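You operate a simulated robot arm through the tools that you are given. There is no shell and no other tool.

You are at the controls of a simulated robot arm. One attempt, no reset.

## Task
Level the scale with the green foot knob, zero it, then weigh and add up the blue-banded hand roll.
Fine: leave the other knob and rolls; press the roll's core key; the roll stays in the scale cradle.

It is judged by the outcome, as a careful person would: the job done as asked, and still so three seconds after it is handed in. It fails if anything else is knocked over, pushed out of place, dropped, spilled or broken.

## Robot
A 7-joint arm with a two-finger parallel gripper, fixed in place. Base frame: the origin is on the floor under the middle of its stand, x ahead of it, y to its left, z up; the work surface is at about z = 600. Lengths are in mm, angles in degrees, forces in N, time in s.
It reaches about 1247 mm from its shoulder. Its first joint turns from -132.0 to 132.0 degrees. Payload 3.91 kg.
The TCP is the grasp point between the finger pads, 30 mm short of the fingertips. In the tool frame z runs along the fingers and y along their closing line. Largest opening 110 mm; finger width 20, thickness 10; the body of the gripper, 48 by 112 mm, starts 55 mm behind the TCP.
Orientation is told as [roll, pitch, yaw] about the base's x, y, z axes, in that order, counted from this pose: with the fingers straight down and closing along the base's y, the tool's x points along the base's -x, its y along +y and its z along -z.

## Interface
- The arm moves only by the tool send_rows. Its argument "plan" is a list of rows, each a list of 3 entries, a list of its own where there are three numbers: the shift along the base's x, y, z in units of 200 mm (1.0 is 200 mm), then the turn, a rotation vector about the base's x, y, z in units of 90 degrees (1.0 is 90 degrees), then the finger opening in mm, from 0 to 110. In form: [[[dx, dy, dz], [ax, ay, az], hand], ...]. A call has 1 to 20 rows; each row is the pose to reach, as a shift and turn from the pose commanded when the call began. A call with a number of a shift or a turn outside -1 to 1 is refused whole. A row lasts 0.2 s, in which the tool goes at most 50 mm and 8.6 degrees; a call with a longer step from one row to the next is refused whole, and so is a gripper value outside its range. A pose out of reach is approached as far as the arm can. The call stops where the force on the tool passes 80 N (or 10 N more than at its start, if that is more) or the arm is blocked; 0.2 s more then pass. Each finger travels about 108 mm/s and halts on what it meets, pressing with about 23 N; the grip force reading is that of the motor and also rises with nothing between the fingers. The clock runs only during rows and for 0.2 s after the last one: add rows that repeat a pose to give the fingers time. It gives the time, the measured TCP pose, the force on the tool (base axes), the opening and the grip force at its end, in the units of the frame above (readings bear some noise), with the torque about the TCP (base axes, N m) and any sound that the robot's microphone picked up.
- Cameras (640 x 400 px; columns grow to the right, rows downward): "scene" is fixed at [54, 498.2, 1504.9]; the picture's right is [0.39, -0.92, 0.00], its down [-0.77, -0.33, -0.55] and it looks along [0.51, 0.22, -0.83] (base axes); focal length 214 px, centre (320, 200). "wrist" rides on the gripper at [72, 17, -103] in the tool frame; the picture's right is [-0.23, 0.97, 0.00], its down [-0.76, -0.18, -0.62] and it looks along [-0.61, -0.14, 0.78] (tool axes); focal length 222 px, centre (320, 200). There is no depth. A picture from a camera that has moved, and an enlarged one, comes with that camera's place and axes in the base frame and with its lens.
- get_image(camera): a new picture of that camera. It takes no simulated time.
- zoom(camera, box): a new picture of the part [left, top, right, bottom] of that camera's present view, enlarged. It takes no simulated time.
- close_job(): hands the job in; it is judged then, once.

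Places have to be worked out from the pictures, the camera data and where the tool is seen. Open the gripper and draw the arm clear of the work before you hand the job in, unless the task says otherwise.

The tools are called after "Call:" by a JSON object that holds its "op" and its "data". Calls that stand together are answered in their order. send_rows: Moves the arm, as the interface text tells. Its arguments: {"type":"object","properties":{"plan":{"type":"array","items":{"type":"array"}}},"required":["plan"]} The other tools are called the same way: get_image (camera) takes a picture; zoom (camera, box) takes an enlarged picture of a part of a camera's view; close_job () hands the job in.

At the start:

```text
clock: 0.0
tcp_pos: [312.8, 623.8, 1268.6]
orientation: [-0.1, -0.1, 0.0]
contact_force: [0.8, 0.2, 0.6]
moment: [0.05, 0.01, -0.02]
grip_width: 110.2
grip_force: 0.1
```

scene: 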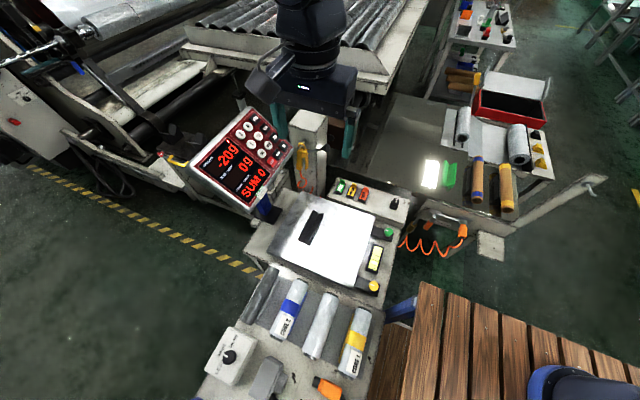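
wrist: 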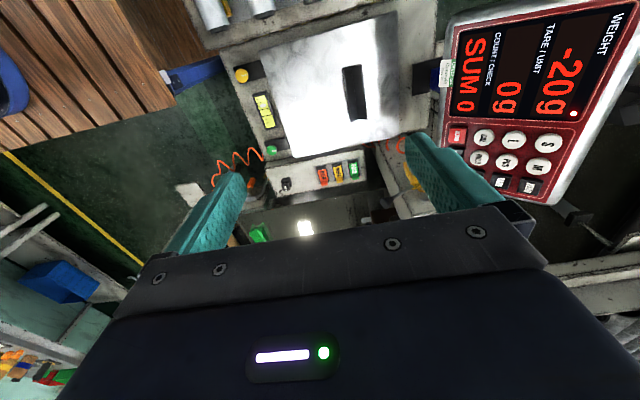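

The scene shows a scale with a display reading -20 g, a plate, green and yellow knobs, and a few rolls. I'll zoom in on the details first.

Call:
{"op": "zoom", "data": {"camera": "scene", "box": [180, 90, 300, 220]}}

Call:
{"op": "zoom", "data": {"camera": "scene", "box": [260, 160, 420, 310]}}

Call:
{"op": "zoom", "data": {"camera": "scene", "box": [190, 250, 400, 400]}}

Call:
{"op": "zoom", "data": {"camera": "wrist", "box": [420, 0, 640, 210]}}

Call:
{"op": "zoom", "data": {"camera": "wrist", "box": [190, 0, 450, 230]}}

```text
3.08 times, centred on (240, 155) of scene
camera zoom: at [54.0, 498.2, 1504.9], right [0.39, -0.92, 0.0], down [-0.77, -0.33, -0.55], along [0.51, 0.22, -0.83], focal length 660 px, centre (566, 338)
```

zoom: 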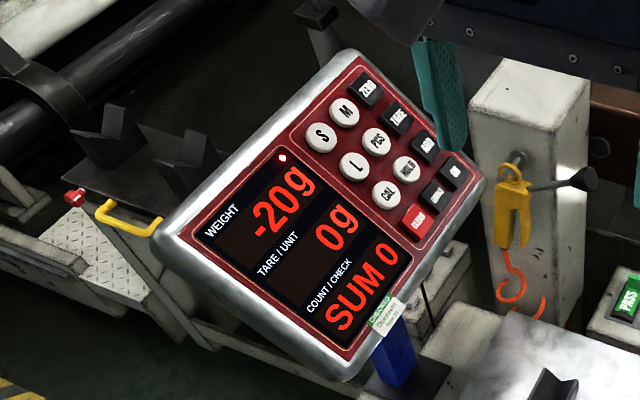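

```text
2.67 times, centred on (340, 235) of scene
camera zoom: at [54.0, 498.2, 1504.9], right [0.39, -0.92, 0.0], down [-0.77, -0.33, -0.55], along [0.51, 0.22, -0.83], focal length 572 px, centre (267, 107)
```

zoom: 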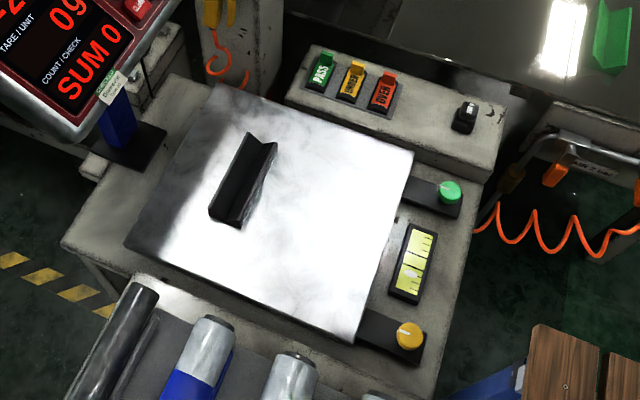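

```text
2.67 times, centred on (295, 325) of scene
camera zoom: at [54.0, 498.2, 1504.9], right [0.39, -0.92, 0.0], down [-0.77, -0.33, -0.55], along [0.51, 0.22, -0.83], focal length 572 px, centre (387, -133)
```

zoom: 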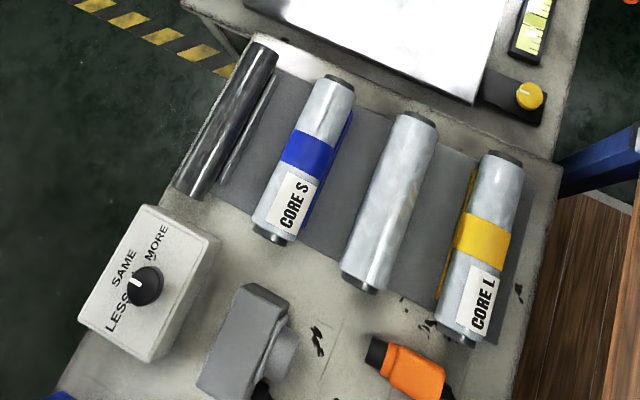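

```text
1.90 times, centred on (530, 105) of wrist
camera zoom: at [240.3, 641.4, 1373.8], right [0.23, 0.97, 0.0], down [0.76, -0.18, 0.62], along [0.61, -0.14, -0.78], focal length 423 px, centre (-80, 381)
```

zoom: 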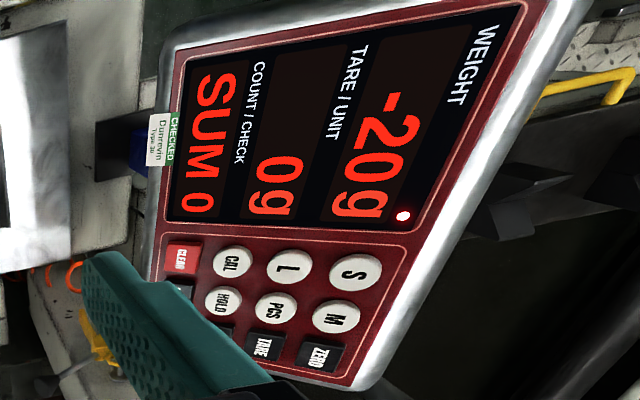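

```text
1.74 times, centred on (320, 115) of wrist
camera zoom: at [240.3, 641.4, 1373.8], right [0.23, 0.97, 0.0], down [0.76, -0.18, 0.62], along [0.61, -0.14, -0.78], focal length 386 px, centre (320, 348)
```

zoom: 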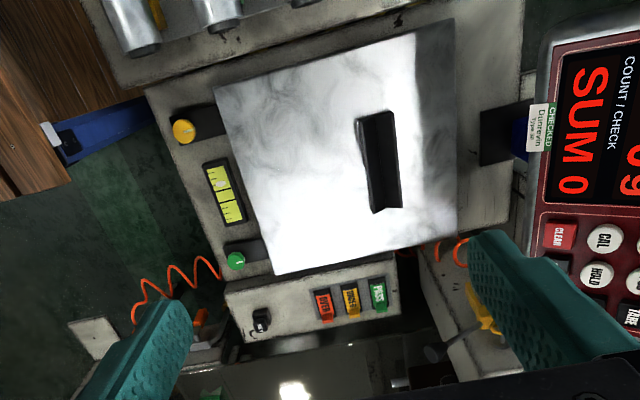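

The display has many small keys, so I'll zoom in tightly on the keypad, the level vial and the knobs.

Call:
{"op": "zoom", "data": {"camera": "scene", "box": [234, 100, 294, 170]}}

Call:
{"op": "zoom", "data": {"camera": "wrist", "box": [430, 110, 560, 210]}}

Call:
{"op": "zoom", "data": {"camera": "scene", "box": [350, 215, 400, 300]}}

Call:
{"op": "zoom", "data": {"camera": "wrist", "box": [225, 55, 295, 165]}}

Call:
{"op": "zoom", "data": {"camera": "scene", "box": [320, 170, 420, 230]}}

```text
5.71 times, centred on (264, 135) of scene
camera zoom: at [54.0, 498.2, 1504.9], right [0.39, -0.92, 0.0], down [-0.77, -0.33, -0.55], along [0.51, 0.22, -0.83], focal length 1226 px, centre (640, 571)
```

zoom: 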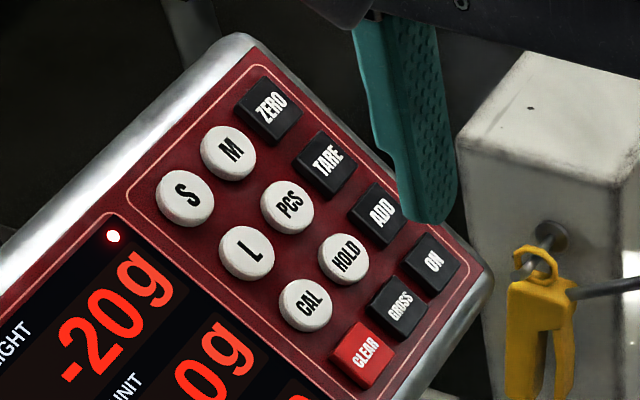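

```text
4.00 times, centred on (495, 160) of wrist
camera zoom: at [240.3, 641.4, 1373.8], right [0.23, 0.97, 0.0], down [0.76, -0.18, 0.62], along [0.61, -0.14, -0.78], focal length 888 px, centre (-380, 360)
```

zoom: 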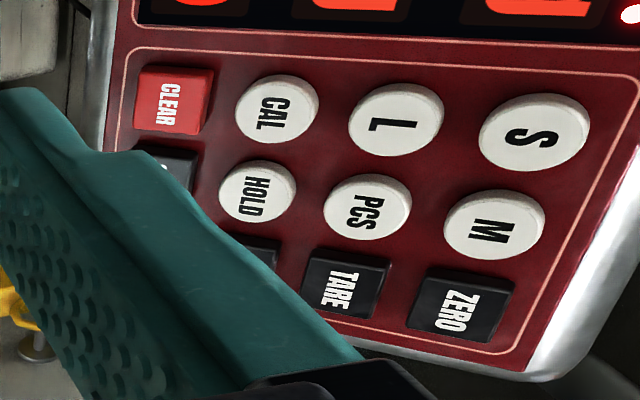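

```text
4.71 times, centred on (375, 258) of scene
camera zoom: at [54.0, 498.2, 1504.9], right [0.39, -0.92, 0.0], down [-0.77, -0.33, -0.55], along [0.51, 0.22, -0.83], focal length 1009 px, centre (61, -71)
```

zoom: 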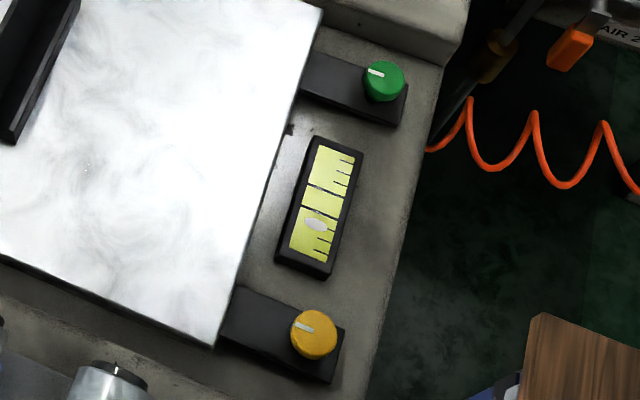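

```text
3.64 times, centred on (260, 110) of wrist
camera zoom: at [240.3, 641.4, 1373.8], right [0.23, 0.97, 0.0], down [0.76, -0.18, 0.62], along [0.61, -0.14, -0.78], focal length 808 px, centre (538, 527)
```

zoom: 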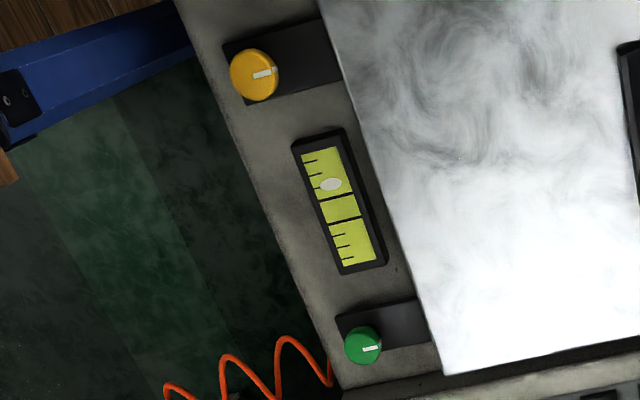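

```text
6.40 times, centred on (370, 200) of scene
camera zoom: at [54.0, 498.2, 1504.9], right [0.39, -0.92, 0.0], down [-0.77, -0.33, -0.55], along [0.51, 0.22, -0.83], focal length 1373 px, centre (0, 200)
```

zoom: 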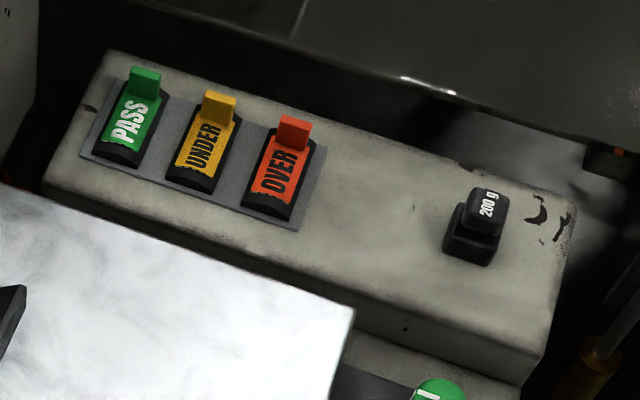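

I've worked out rough positions. The green knob is near (566, 377, ~610) and the yellow one near (310, 376). The cradle runs along x at y≈707, the blue roll along x at about (105, 643), and the keypad faces -y and up around (500, 900, 1000). The vial's bubble sits toward the yellow knob. I'll move toward the green knob for a closer look.

Call:
{"op": "send_rows", "data": {"plan": [[[0.1, -0.12, -0.12], [0, 0, 0], 110], [[0.2, -0.25, -0.24], [0, 0, 0], 110], [[0.3, -0.38, -0.36], [0, 0, 0], 110], [[0.4, -0.5, -0.48], [0, 0, 0], 110], [[0.5, -0.63, -0.6], [0, 0, 0], 110], [[0.6, -0.76, -0.72], [0, 0, 0], 110], [[0.685, -0.87, -0.84], [0, 0, 0], 110], [[0.685, -0.87, -0.84], [0, 0, 0], 110]]}}

```text
clock: 1.8
tcp_pos: [449.3, 450.7, 1101.6]
orientation: [0.1, 0.0, 0.1]
contact_force: [0.2, 0.4, 0.6]
moment: [0.02, 0.0, -0.01]
grip_width: 110.1
grip_force: 0.1
```

The move was clean. I'll take both pictures from the new viewpoint.

Call:
{"op": "get_image", "data": {"camera": "wrist"}}

Call:
{"op": "get_image", "data": {"camera": "scene"}}

Call:
{"op": "zoom", "data": {"camera": "scene", "box": [180, 90, 320, 220]}}

```text
taken
camera wrist: at [377.5, 466.9, 1206.1], right [0.23, 0.97, 0.0], down [0.76, -0.18, 0.62], along [0.61, -0.14, -0.78], focal length 222 px, centre (320, 200)
```

wrist: 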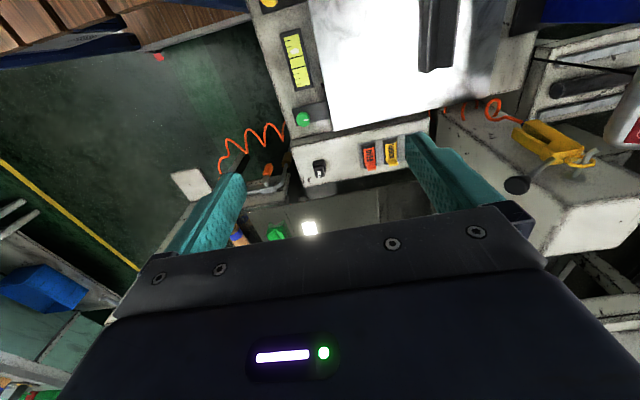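

```text
taken
```

scene: 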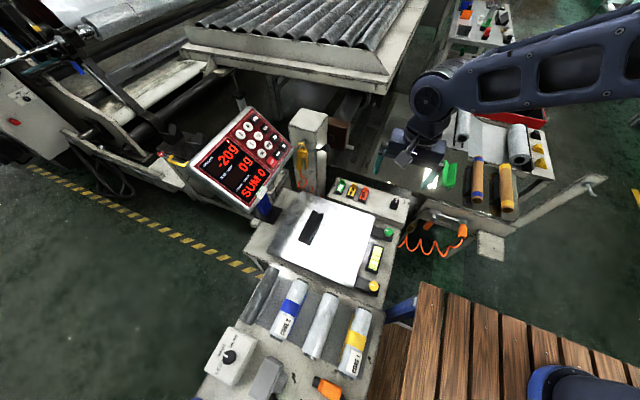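

```text
3.08 times, centred on (250, 155) of scene
camera zoom: at [54.0, 498.2, 1504.9], right [0.39, -0.92, 0.0], down [-0.77, -0.33, -0.55], along [0.51, 0.22, -0.83], focal length 660 px, centre (535, 338)
```

zoom: 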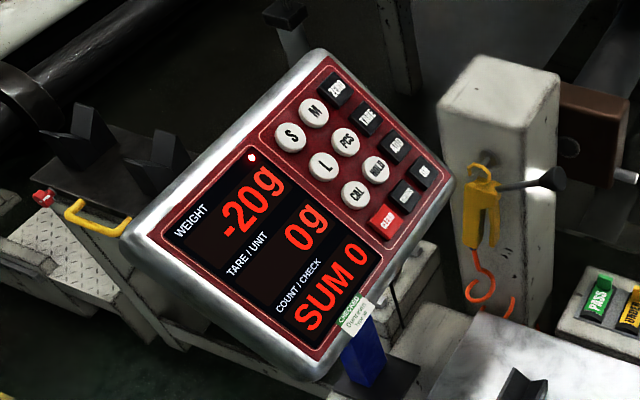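

The green knob triangulates to about (565, 377, 606). I'll descend toward it for a close look.

Call:
{"op": "send_rows", "data": {"plan": [[[0.08, -0.06, -0.2], [0, 0, 0], 110], [[0.16, -0.12, -0.4], [0, 0, 0], 110], [[0.24, -0.18, -0.6], [0, 0, 0], 110], [[0.32, -0.24, -0.8], [0, 0, 0], 110], [[0.4, -0.3, -1.0], [0, 0, 0], 110], [[0.4, -0.3, -1.0], [0, 0, 0], 110]]}}

Call:
{"op": "get_image", "data": {"camera": "wrist"}}

Call:
{"op": "get_image", "data": {"camera": "scene"}}

```text
clock: 3.2
tcp_pos: [530.2, 389.5, 901.0]
orientation: [-0.1, 0.0, 0.0]
contact_force: [-0.4, -0.2, -0.3]
moment: [0.01, 0.04, 0.03]
grip_width: 109.8
grip_force: 0.0
```

```text
taken
camera wrist: at [457.3, 405.7, 1005.3], right [0.23, 0.97, 0.0], down [0.76, -0.18, 0.62], along [0.61, -0.14, -0.78], focal length 222 px, centre (320, 200)
```

wrist: 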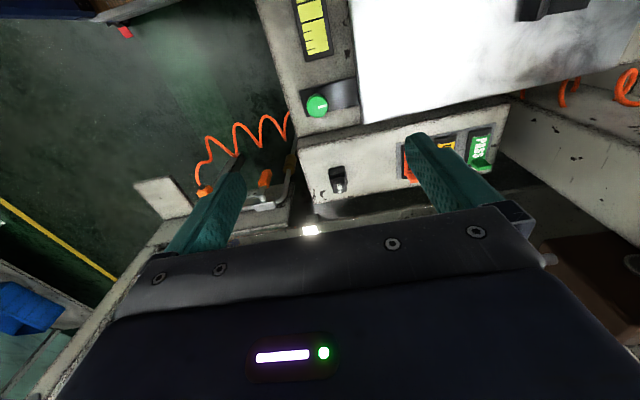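

```text
taken
```

scene: 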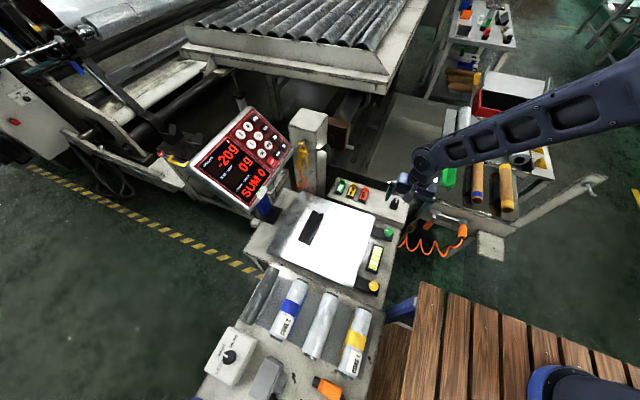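

I'll zoom in on the knob and vial from here to refine the geometry.

Call:
{"op": "zoom", "data": {"camera": "wrist", "box": [250, 0, 370, 140]}}

Call:
{"op": "zoom", "data": {"camera": "wrist", "box": [290, 90, 520, 220]}}

Call:
{"op": "zoom", "data": {"camera": "scene", "box": [350, 160, 430, 300]}}

```text
2.86 times, centred on (310, 70) of wrist
camera zoom: at [457.3, 405.7, 1005.3], right [0.23, 0.97, 0.0], down [0.76, -0.18, 0.62], along [0.61, -0.14, -0.78], focal length 635 px, centre (349, 571)
```

zoom: 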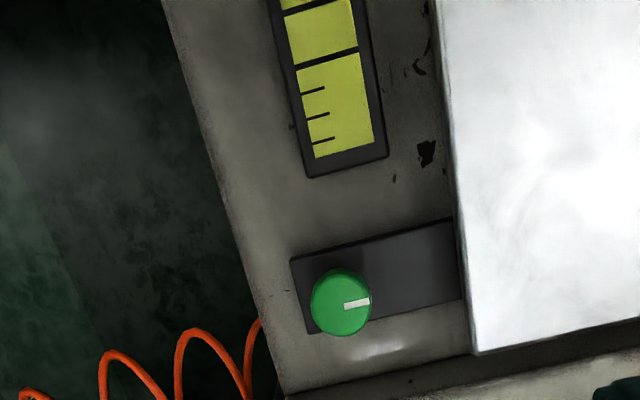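

```text
2.78 times, centred on (405, 155) of wrist
camera zoom: at [457.3, 405.7, 1005.3], right [0.23, 0.97, 0.0], down [0.76, -0.18, 0.62], along [0.61, -0.14, -0.78], focal length 618 px, centre (84, 325)
```

zoom: 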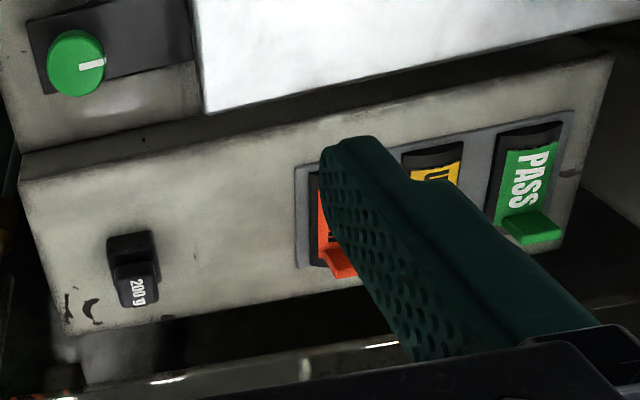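

```text
2.86 times, centred on (390, 230) of scene
camera zoom: at [54.0, 498.2, 1504.9], right [0.39, -0.92, 0.0], down [-0.77, -0.33, -0.55], along [0.51, 0.22, -0.83], focal length 613 px, centre (120, 114)
```

zoom: 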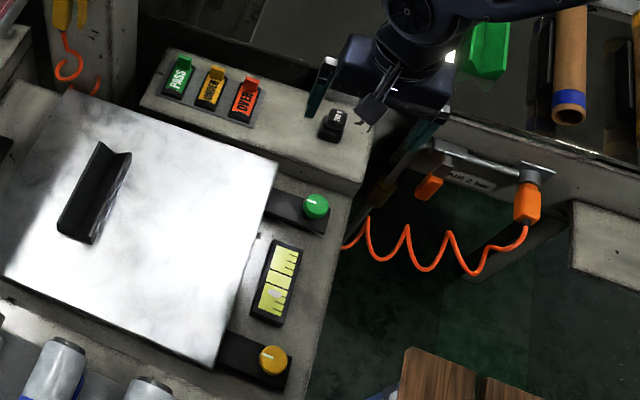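

The knob top is around (567, 377, ~600), about 36 mm across, with its pointer toward +y. I'll go above it at TCP z≈700 and open to 70 mm to check alignment.

Call:
{"op": "send_rows", "data": {"plan": [[[0.04, -0.015, -0.2], [0, 0, 0], 100], [[0.08, -0.03, -0.4], [0, 0, 0], 85], [[0.12, -0.045, -0.6], [0, 0, 0], 75], [[0.15, -0.055, -0.8], [0, 0, 0], 70], [[0.18, -0.062, -1.0], [0, 0, 0], 70], [[0.18, -0.062, -1.0], [0, 0, 0], 70]]}}

Call:
{"op": "get_image", "data": {"camera": "wrist"}}

Call:
{"op": "zoom", "data": {"camera": "scene", "box": [340, 160, 420, 300]}}

```text
clock: 4.6
tcp_pos: [566.2, 379.4, 700.8]
orientation: [0.1, 0.1, 0.1]
contact_force: [-0.2, 0.9, 0.1]
moment: [-0.01, -0.01, 0.04]
grip_width: 70.1
grip_force: 0.2
```

```text
taken
camera wrist: at [494.1, 395.1, 805.3], right [0.23, 0.97, 0.0], down [0.76, -0.18, 0.62], along [0.61, -0.14, -0.78], focal length 222 px, centre (320, 200)
```

wrist: 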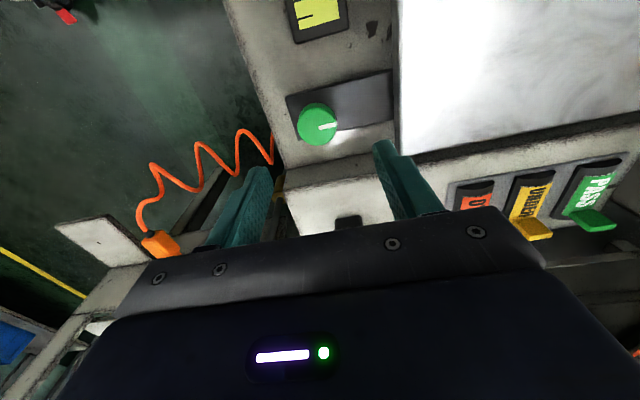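

```text
2.86 times, centred on (380, 230) of scene
camera zoom: at [54.0, 498.2, 1504.9], right [0.39, -0.92, 0.0], down [-0.77, -0.33, -0.55], along [0.51, 0.22, -0.83], focal length 613 px, centre (149, 114)
```

zoom: 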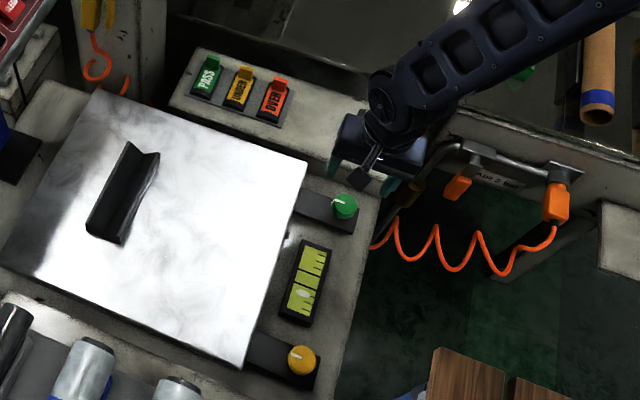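

Call:
{"op": "zoom", "data": {"camera": "wrist", "box": [270, 80, 410, 170]}}

```text
4.44 times, centred on (340, 125) of wrist
camera zoom: at [494.1, 395.1, 805.3], right [0.23, 0.97, 0.0], down [0.76, -0.18, 0.62], along [0.61, -0.14, -0.78], focal length 987 px, centre (231, 533)
```

zoom: 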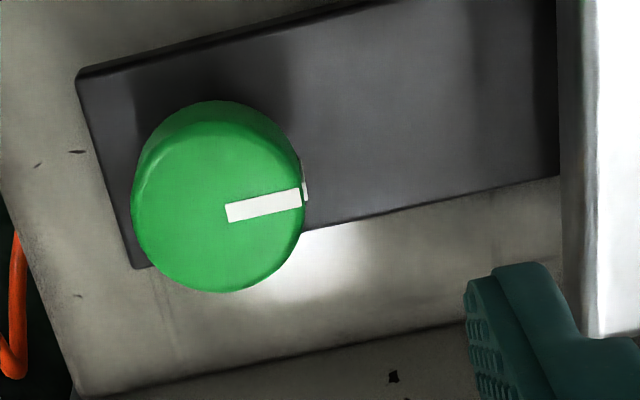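

The knob top centre refines to about (564, 377, ~610). I'll descend to TCP z≈645, with the tips just above knob-top height, and check again.

Call:
{"op": "send_rows", "data": {"plan": [[[-0.01, -0.01, -0.12], [0, 0, 0], 70], [[-0.01, -0.01, -0.2], [0, 0, 0], 70], [[-0.01, -0.01, -0.28], [0, 0, 0], 70], [[-0.01, -0.01, -0.28], [0, 0, 0], 70]]}}

Call:
{"op": "get_image", "data": {"camera": "wrist"}}

Call:
{"op": "zoom", "data": {"camera": "scene", "box": [360, 205, 410, 255]}}

```text
clock: 5.6
tcp_pos: [563.9, 376.7, 645.6]
orientation: [0.0, 0.0, -0.1]
contact_force: [0.0, -0.7, -0.1]
moment: [-0.01, -0.01, 0.0]
grip_width: 69.9
grip_force: 0.0
```

```text
taken
camera wrist: at [492.0, 392.9, 749.7], right [0.23, 0.97, 0.0], down [0.76, -0.18, 0.62], along [0.61, -0.14, -0.78], focal length 222 px, centre (320, 200)
```

wrist: 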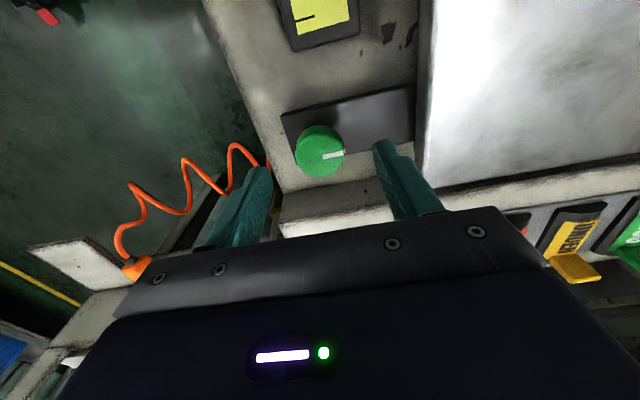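

```text
8.00 times, centred on (385, 230) of scene
camera zoom: at [54.0, 498.2, 1504.9], right [0.39, -0.92, 0.0], down [-0.77, -0.33, -0.55], along [0.51, 0.22, -0.83], focal length 1716 px, centre (-200, -40)
```

zoom: 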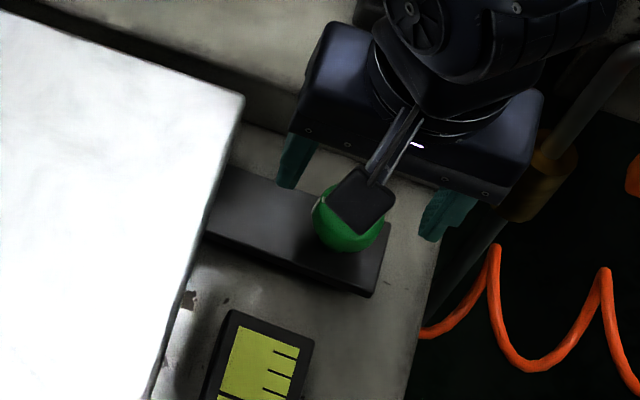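

Call:
{"op": "zoom", "data": {"camera": "wrist", "box": [240, 90, 440, 215]}}

```text
3.20 times, centred on (340, 152) of wrist
camera zoom: at [492.0, 392.9, 749.7], right [0.23, 0.97, 0.0], down [0.76, -0.18, 0.62], along [0.61, -0.14, -0.78], focal length 711 px, centre (256, 352)
```

zoom: 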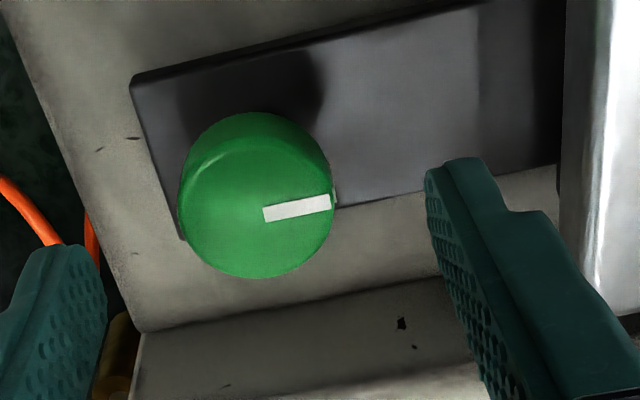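

The knob top centre refines to about (567, 376, 602) with a diameter near 35 mm. I'll descend so the tips sit at z≈590 around the knob, then close gently.

Call:
{"op": "send_rows", "data": {"plan": [[[0.015, 0, -0.05], [0, 0, 0], 60], [[0.015, 0, -0.1], [0, 0, 0], 55], [[0.015, 0, -0.125], [0, 0, 0], 50], [[0.015, 0, -0.125], [0, 0, 0], 50]]}}

Call:
{"op": "zoom", "data": {"camera": "wrist", "box": [240, 90, 440, 215]}}

Call:
{"op": "zoom", "data": {"camera": "scene", "box": [350, 205, 410, 295]}}

```text
clock: 6.6
tcp_pos: [566.9, 376.4, 619.5]
orientation: [0.0, 0.0, 0.1]
contact_force: [-0.5, -0.9, 0.2]
moment: [0.03, 0.03, -0.03]
grip_width: 49.9
grip_force: 0.0
```

```text
3.20 times, centred on (340, 152) of wrist
camera zoom: at [494.2, 392.9, 724.5], right [0.23, 0.97, 0.0], down [0.76, -0.18, 0.62], along [0.61, -0.14, -0.78], focal length 711 px, centre (256, 352)
```

zoom: 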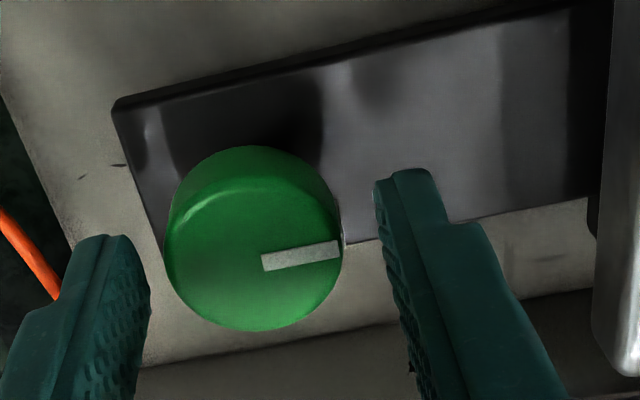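

```text
4.44 times, centred on (380, 250) of scene
camera zoom: at [54.0, 498.2, 1504.9], right [0.39, -0.92, 0.0], down [-0.77, -0.33, -0.55], along [0.51, 0.22, -0.83], focal length 953 px, centre (53, -22)
```

zoom: 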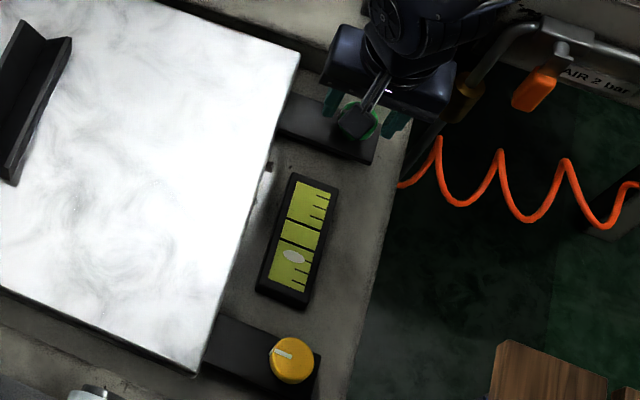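

The fingers straddle the knob evenly, so I'll close on it.

Call:
{"op": "send_rows", "data": {"plan": [[[0, 0, 0], [0, 0, 0], 40], [[0, 0, 0], [0, 0, 0], 30], [[0, 0, 0], [0, 0, 0], 28], [[0, 0, 0], [0, 0, 0], 28]]}}

Call:
{"op": "zoom", "data": {"camera": "wrist", "box": [240, 90, 440, 215]}}

```text
clock: 7.6
tcp_pos: [565.8, 374.2, 619.5]
orientation: [-0.1, 0.0, -0.2]
contact_force: [-0.6, -21.4, 3.4]
moment: [-0.61, 0.08, -0.05]
grip_width: 37.8
grip_force: 44.5
```

```text
3.20 times, centred on (340, 152) of wrist
camera zoom: at [494.3, 391.8, 724.5], right [0.23, 0.97, 0.0], down [0.76, -0.18, 0.62], along [0.61, -0.14, -0.78], focal length 711 px, centre (256, 352)
```

zoom: 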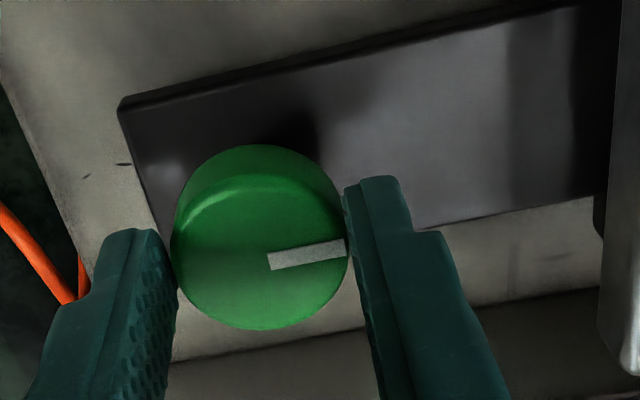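

The knob is about 2–3 mm further toward -y than I thought, since the tool feels -21 N in y. I'll shift the command -y to unload the side force.

Call:
{"op": "send_rows", "data": {"plan": [[[0, -0.006, 0], [0, 0, 0], 28], [[0, -0.012, 0], [0, 0, 0], 28], [[0, -0.012, 0], [0, 0, 0], 28]]}}

```text
clock: 8.4
tcp_pos: [566.9, 374.5, 620.3]
orientation: [0.1, 0.0, -0.1]
contact_force: [5.5, 2.7, -15.0]
moment: [-0.01, -0.01, 0.02]
grip_width: 37.7
grip_force: 45.3
```

Call:
{"op": "send_rows", "data": {"plan": [[[0, 0, 0], [0, 0, 0], 28], [[0, 0, 0], [0, 0, 0], 28]]}}

Call:
{"op": "zoom", "data": {"camera": "wrist", "box": [240, 90, 440, 215]}}

Call:
{"op": "zoom", "data": {"camera": "scene", "box": [350, 205, 410, 295]}}

```text
clock: 9.0
tcp_pos: [567.3, 376.0, 619.7]
orientation: [0.1, -0.1, 0.0]
contact_force: [4.2, 11.6, -19.3]
moment: [0.23, -0.49, 0.05]
grip_width: 37.7
grip_force: 45.3
```

```text
3.20 times, centred on (340, 152) of wrist
camera zoom: at [494.1, 391.4, 724.5], right [0.23, 0.97, 0.0], down [0.76, -0.18, 0.62], along [0.61, -0.14, -0.78], focal length 711 px, centre (256, 352)
```

zoom: 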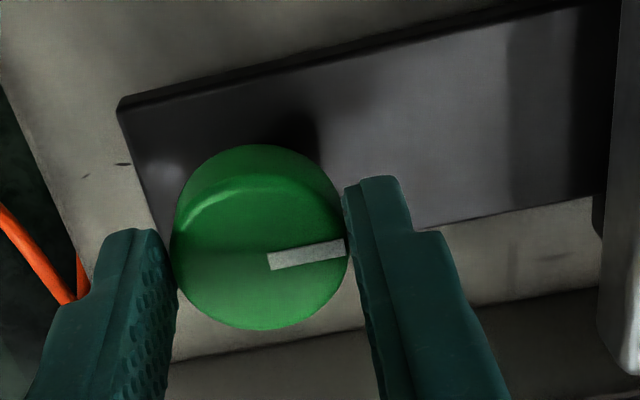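

```text
4.44 times, centred on (380, 250) of scene
camera zoom: at [54.0, 498.2, 1504.9], right [0.39, -0.92, 0.0], down [-0.77, -0.33, -0.55], along [0.51, 0.22, -0.83], focal length 953 px, centre (53, -22)
```

zoom: 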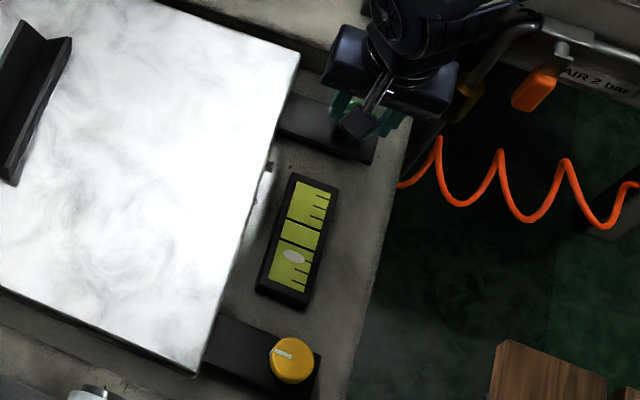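

The grip on the knob is firm. I'll turn it +24° about vertical (counter-clockwise from above) as a test and watch the bubble.

Call:
{"op": "send_rows", "data": {"plan": [[[0, 0, 0], [0, 0, 0.07], 28], [[0, 0, 0], [0, 0, 0.14], 28], [[0, 0, 0], [0, 0, 0.2], 28], [[0, 0, 0], [0, 0, 0.267], 28], [[0, 0, 0], [0, 0, 0.267], 28]]}}

Call:
{"op": "zoom", "data": {"camera": "wrist", "box": [240, 90, 440, 215]}}

Call:
{"op": "zoom", "data": {"camera": "scene", "box": [350, 205, 410, 295]}}

Call:
{"op": "zoom", "data": {"camera": "scene", "box": [180, 90, 320, 220]}}

```text
clock: 10.2
tcp_pos: [567.0, 374.9, 619.9]
orientation: [0.1, 0.0, 24.1]
contact_force: [2.7, 1.5, -3.8]
moment: [0.19, -0.13, 0.01]
grip_width: 37.5
grip_force: 44.7
```

```text
3.20 times, centred on (340, 152) of wrist
camera zoom: at [493.9, 359.2, 724.6], right [-0.19, 0.98, 0.0], down [0.77, 0.15, 0.62], along [0.61, 0.12, -0.78], focal length 711 px, centre (256, 352)
```

zoom: 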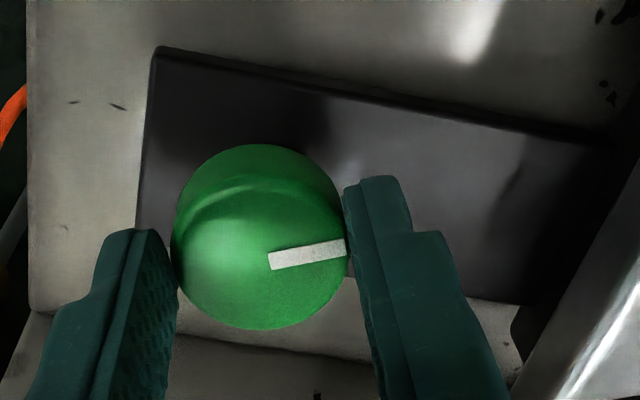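

```text
4.44 times, centred on (380, 250) of scene
camera zoom: at [54.0, 498.2, 1504.9], right [0.39, -0.92, 0.0], down [-0.77, -0.33, -0.55], along [0.51, 0.22, -0.83], focal length 953 px, centre (53, -22)
```

zoom: 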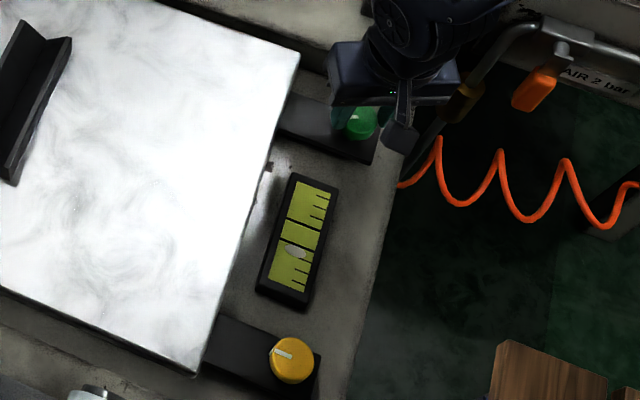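

```text
3.08 times, centred on (250, 155) of scene
camera zoom: at [54.0, 498.2, 1504.9], right [0.39, -0.92, 0.0], down [-0.77, -0.33, -0.55], along [0.51, 0.22, -0.83], focal length 660 px, centre (535, 338)
```

zoom: 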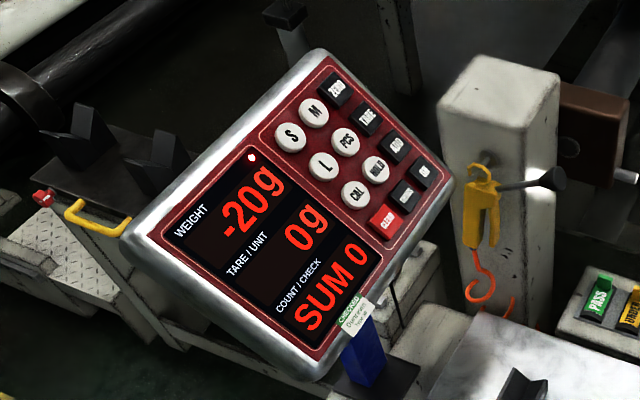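

The bubble moved toward the centre, so this is the right direction. I'll zoom tightly on the vial to measure.

Call:
{"op": "zoom", "data": {"camera": "scene", "box": [362, 240, 388, 276]}}

```text
11.11 times, centred on (375, 258) of scene
camera zoom: at [54.0, 498.2, 1504.9], right [0.39, -0.92, 0.0], down [-0.77, -0.33, -0.55], along [0.51, 0.22, -0.83], focal length 2383 px, centre (-291, -444)
```

zoom: 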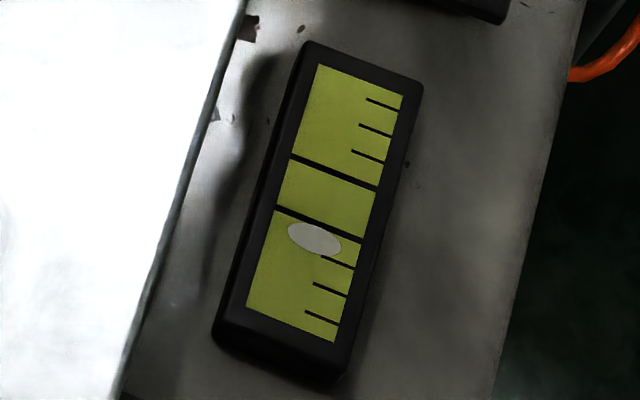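

The bubble has about 41 px left to the middle of the two lines in this zoom. I'll turn another 40° the same way and re-measure.

Call:
{"op": "send_rows", "data": {"plan": [[[0, 0, 0], [0, 0, 0.08], 28], [[0, 0, 0], [0, 0, 0.16], 28], [[0, 0, 0], [0, 0, 0.24], 28], [[0, 0, 0], [0, 0, 0.32], 28], [[0, 0, 0], [0, 0, 0.4], 28], [[0, 0, 0], [0, 0, 0.444], 28], [[0, 0, 0], [0, 0, 0.444], 28]]}}

Call:
{"op": "zoom", "data": {"camera": "scene", "box": [362, 240, 388, 276]}}

Call:
{"op": "zoom", "data": {"camera": "wrist", "box": [240, 90, 440, 215]}}

```text
clock: 11.8
tcp_pos: [568.0, 372.2, 620.4]
orientation: [0.0, 0.0, 64.0]
contact_force: [26.7, -30.4, -7.5]
moment: [-1.2, -0.46, -0.12]
grip_width: 37.7
grip_force: 44.8
```

```text
11.11 times, centred on (375, 258) of scene
camera zoom: at [54.0, 498.2, 1504.9], right [0.39, -0.92, 0.0], down [-0.77, -0.33, -0.55], along [0.51, 0.22, -0.83], focal length 2383 px, centre (-291, -444)
```

zoom: 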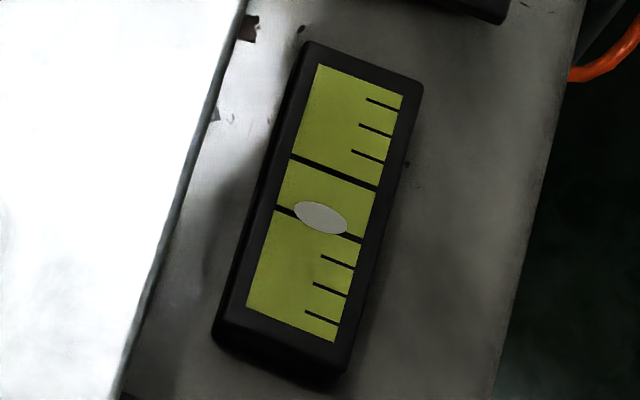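

```text
3.20 times, centred on (340, 152) of wrist
camera zoom: at [521.4, 314.2, 724.7], right [-0.78, 0.63, 0.0], down [0.49, 0.61, 0.62], along [0.39, 0.48, -0.78], focal length 711 px, centre (256, 352)
```

zoom: 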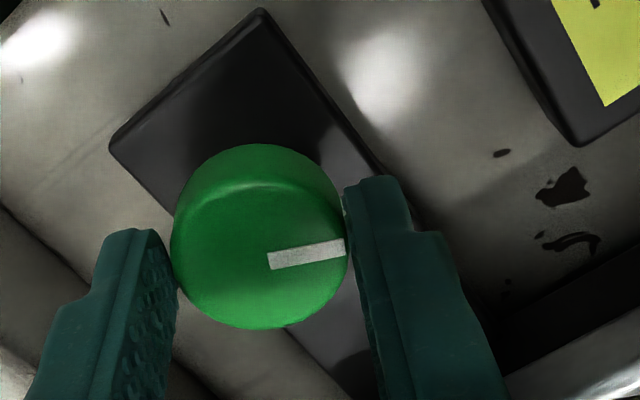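

The bubble moved ~22 px for that 40°, leaving about 19 px, or roughly 33° more. Side forces show the knob axis sits a few mm ahead in x, so I'll correct the centre while turning 30°.

Call:
{"op": "send_rows", "data": {"plan": [[[0.007, -0.008, 0], [0, 0, 0], 28], [[0.013, -0.015, 0], [0, 0, 0.08], 28], [[0.017, -0.016, 0], [0, 0, 0.16], 28], [[0.02, -0.0165, 0], [0, 0, 0.24], 28], [[0.022, -0.017, 0], [0, 0, 0.32], 28], [[0.022, -0.017, 0], [0, 0, 0.333], 28], [[0.022, -0.017, 0], [0, 0, 0.333], 28]]}}

Call:
{"op": "zoom", "data": {"camera": "scene", "box": [362, 240, 388, 276]}}

Call:
{"op": "zoom", "data": {"camera": "scene", "box": [340, 160, 420, 300]}}

```text
clock: 13.4
tcp_pos: [569.6, 371.8, 619.7]
orientation: [0.0, -0.1, 94.1]
contact_force: [-10.0, 7.6, -2.7]
moment: [0.25, 0.27, 0.03]
grip_width: 37.8
grip_force: 45.1
```

```text
11.11 times, centred on (375, 258) of scene
camera zoom: at [54.0, 498.2, 1504.9], right [0.39, -0.92, 0.0], down [-0.77, -0.33, -0.55], along [0.51, 0.22, -0.83], focal length 2383 px, centre (-291, -444)
```

zoom: 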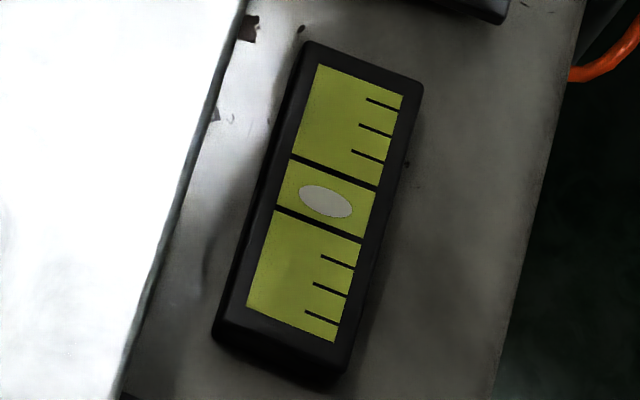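

```text
2.86 times, centred on (380, 230) of scene
camera zoom: at [54.0, 498.2, 1504.9], right [0.39, -0.92, 0.0], down [-0.77, -0.33, -0.55], along [0.51, 0.22, -0.83], focal length 613 px, centre (149, 114)
```

zoom: 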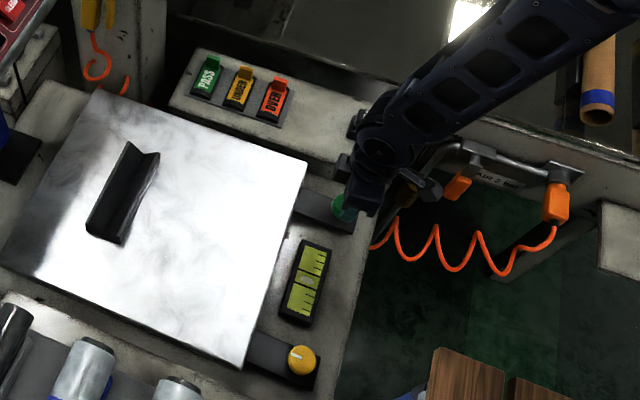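

The bubble is almost centred. I'll zoom in further to judge the remaining offset.

Call:
{"op": "zoom", "data": {"camera": "scene", "box": [370, 252, 382, 264]}}

Call:
{"op": "get_image", "data": {"camera": "wrist"}}

```text
16.00 times, centred on (376, 258) of scene
camera zoom: at [54.0, 498.2, 1504.9], right [0.39, -0.92, 0.0], down [-0.77, -0.33, -0.55], along [0.51, 0.22, -0.83], focal length 3432 px, centre (-576, -728)
```

zoom: 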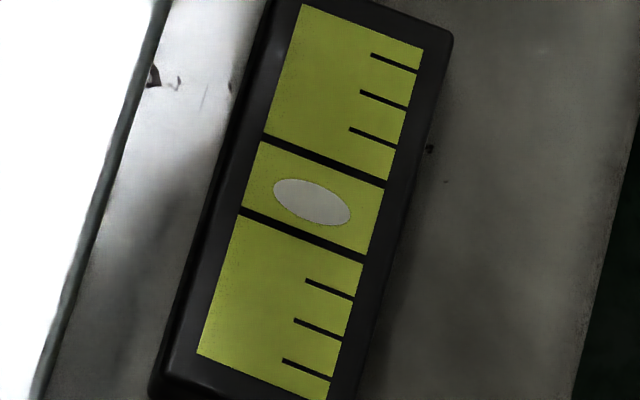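

```text
taken
camera wrist: at [558.5, 297.8, 724.6], right [-0.99, 0.16, 0.0], down [0.12, 0.77, 0.62], along [0.1, 0.62, -0.78], focal length 222 px, centre (320, 200)
```

wrist: 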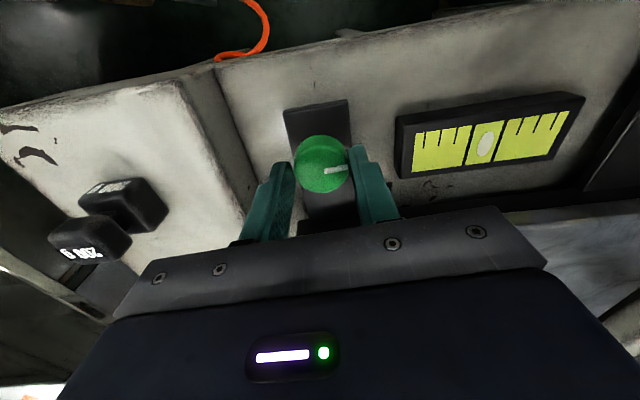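

Call:
{"op": "zoom", "data": {"camera": "wrist", "box": [390, 80, 590, 190]}}

```text
3.20 times, centred on (490, 135) of wrist
camera zoom: at [558.5, 297.8, 724.6], right [-0.99, 0.16, 0.0], down [0.12, 0.77, 0.62], along [0.1, 0.62, -0.78], focal length 711 px, centre (-224, 408)
```

zoom: 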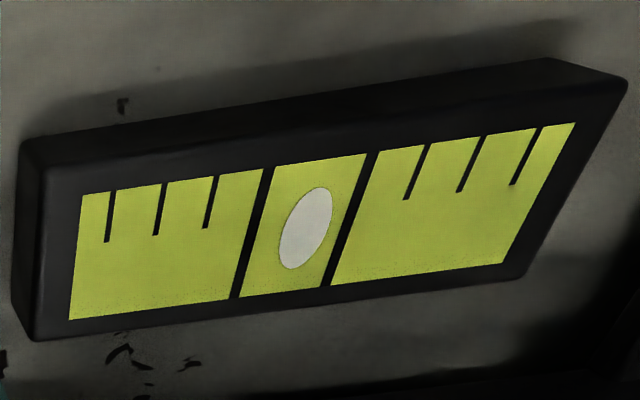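

The bubble is still about 5% of the gap toward the yellow side, so I'll turn another 5°.

Call:
{"op": "send_rows", "data": {"plan": [[[0, 0, 0], [0, 0, 0.03], 28], [[0, 0, 0], [0, 0, 0.057], 28], [[0, 0, 0], [0, 0, 0.057], 28], [[0, 0, 0], [0, 0, 0.057], 28]]}}

Call:
{"op": "zoom", "data": {"camera": "scene", "box": [370, 252, 382, 264]}}

Call:
{"op": "zoom", "data": {"camera": "wrist", "box": [390, 80, 590, 190]}}

```text
clock: 14.4
tcp_pos: [572.0, 371.6, 620.9]
orientation: [0.0, -0.1, 99.0]
contact_force: [-13.4, 21.8, -2.4]
moment: [0.8, 0.62, 0.02]
grip_width: 37.8
grip_force: 45.0
```

```text
16.00 times, centred on (376, 258) of scene
camera zoom: at [54.0, 498.2, 1504.9], right [0.39, -0.92, 0.0], down [-0.77, -0.33, -0.55], along [0.51, 0.22, -0.83], focal length 3432 px, centre (-576, -728)
```

zoom: 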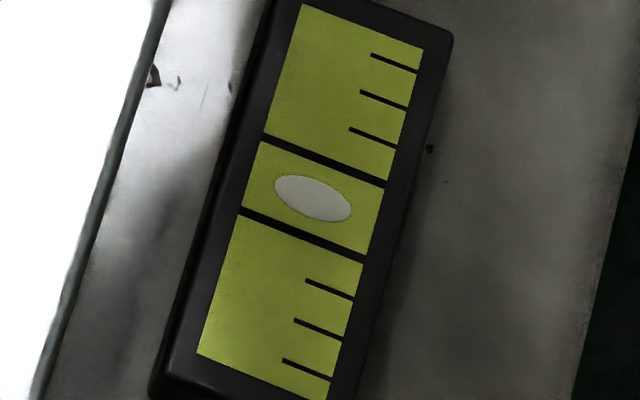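

```text
3.20 times, centred on (490, 135) of wrist
camera zoom: at [565.3, 297.0, 724.6], right [-1.0, 0.07, 0.0], down [0.05, 0.78, 0.62], along [0.04, 0.62, -0.78], focal length 711 px, centre (-224, 408)
```

zoom: 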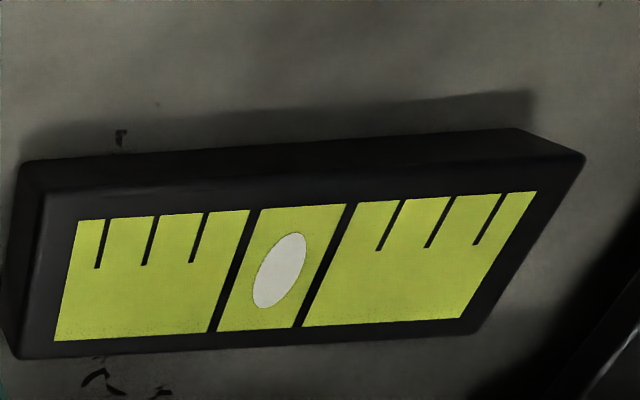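

The bubble is now centred in both views. I'll unload the side force, open slightly to release the knob without touching the nearby block, and lift straight up.

Call:
{"op": "send_rows", "data": {"plan": [[[-0.003, 0.005, 0], [0, 0, 0], 28], [[-0.006, 0.009, 0], [0, 0, 0], 28], [[-0.006, 0.009, 0], [0, 0, 0], 28], [[-0.006, 0.009, 0], [0, 0, 0], 46], [[-0.006, 0.009, 0], [0, 0, 0], 46]]}}

Call:
{"op": "zoom", "data": {"camera": "scene", "box": [370, 252, 382, 264]}}

Call:
{"op": "get_image", "data": {"camera": "wrist"}}

```text
clock: 15.6
tcp_pos: [569.4, 371.3, 619.7]
orientation: [0.0, 0.0, 99.0]
contact_force: [0.1, 0.6, 0.2]
moment: [0.02, 0.0, 0.01]
grip_width: 45.9
grip_force: 0.0
```

```text
16.00 times, centred on (376, 258) of scene
camera zoom: at [54.0, 498.2, 1504.9], right [0.39, -0.92, 0.0], down [-0.77, -0.33, -0.55], along [0.51, 0.22, -0.83], focal length 3432 px, centre (-576, -728)
```

zoom: 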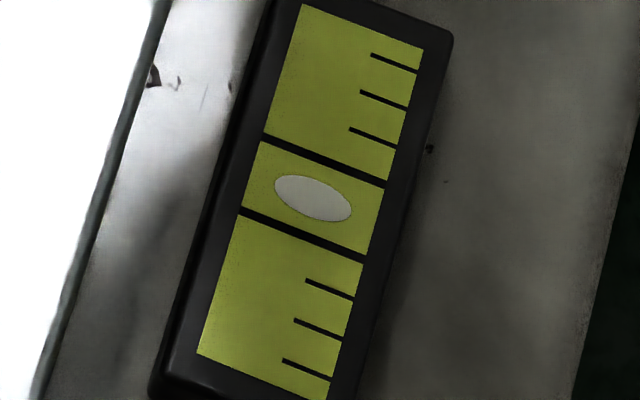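

```text
taken
camera wrist: at [564.9, 297.1, 724.4], right [-1.0, 0.07, 0.0], down [0.06, 0.78, 0.62], along [0.04, 0.62, -0.78], focal length 222 px, centre (320, 200)
```

wrist: 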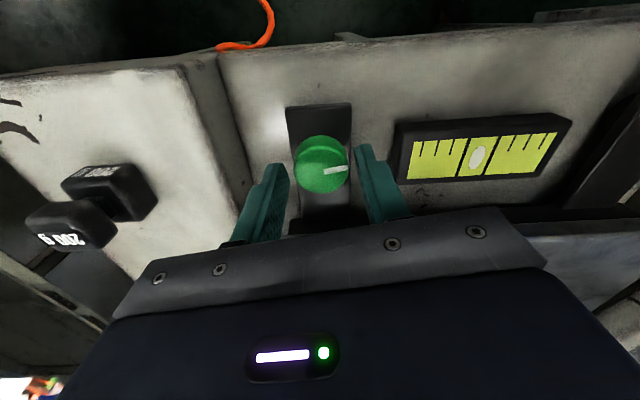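

The knob is released and the bubble stays centred. Lifting straight up 200 mm.

Call:
{"op": "send_rows", "data": {"plan": [[[0, 0, 0.1], [0, 0, 0], 46], [[0, 0, 0.3], [0, 0, 0], 46], [[0, 0, 0.5], [0, 0, 0], 46], [[0, 0, 0.75], [0, 0, 0], 46], [[0, 0, 1.0], [0, 0, 0], 46], [[0, 0, 1.0], [0, 0, 0], 46]]}}

Call:
{"op": "zoom", "data": {"camera": "scene", "box": [350, 205, 410, 295]}}

Call:
{"op": "zoom", "data": {"camera": "scene", "box": [180, 90, 320, 220]}}

```text
clock: 17.0
tcp_pos: [570.6, 371.9, 820.2]
orientation: [-0.1, 0.0, 99.1]
contact_force: [0.7, 0.2, 0.0]
moment: [0.0, -0.04, -0.04]
grip_width: 46.3
grip_force: 0.1
```

```text
4.44 times, centred on (380, 250) of scene
camera zoom: at [54.0, 498.2, 1504.9], right [0.39, -0.92, 0.0], down [-0.77, -0.33, -0.55], along [0.51, 0.22, -0.83], focal length 953 px, centre (53, -22)
```

zoom: 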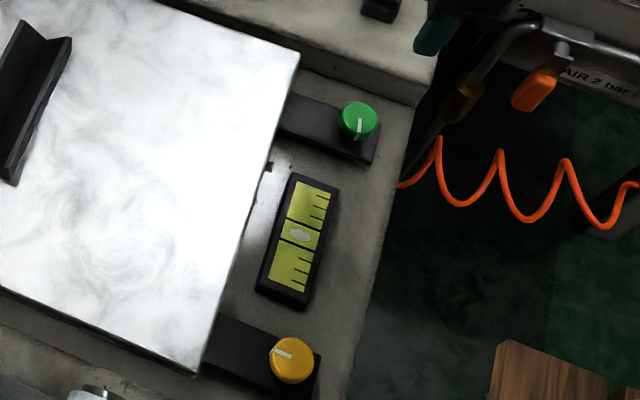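

```text
3.08 times, centred on (250, 155) of scene
camera zoom: at [54.0, 498.2, 1504.9], right [0.39, -0.92, 0.0], down [-0.77, -0.33, -0.55], along [0.51, 0.22, -0.83], focal length 660 px, centre (535, 338)
```

zoom: 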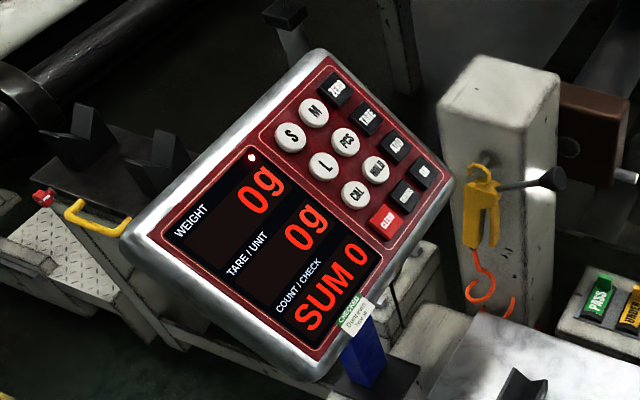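

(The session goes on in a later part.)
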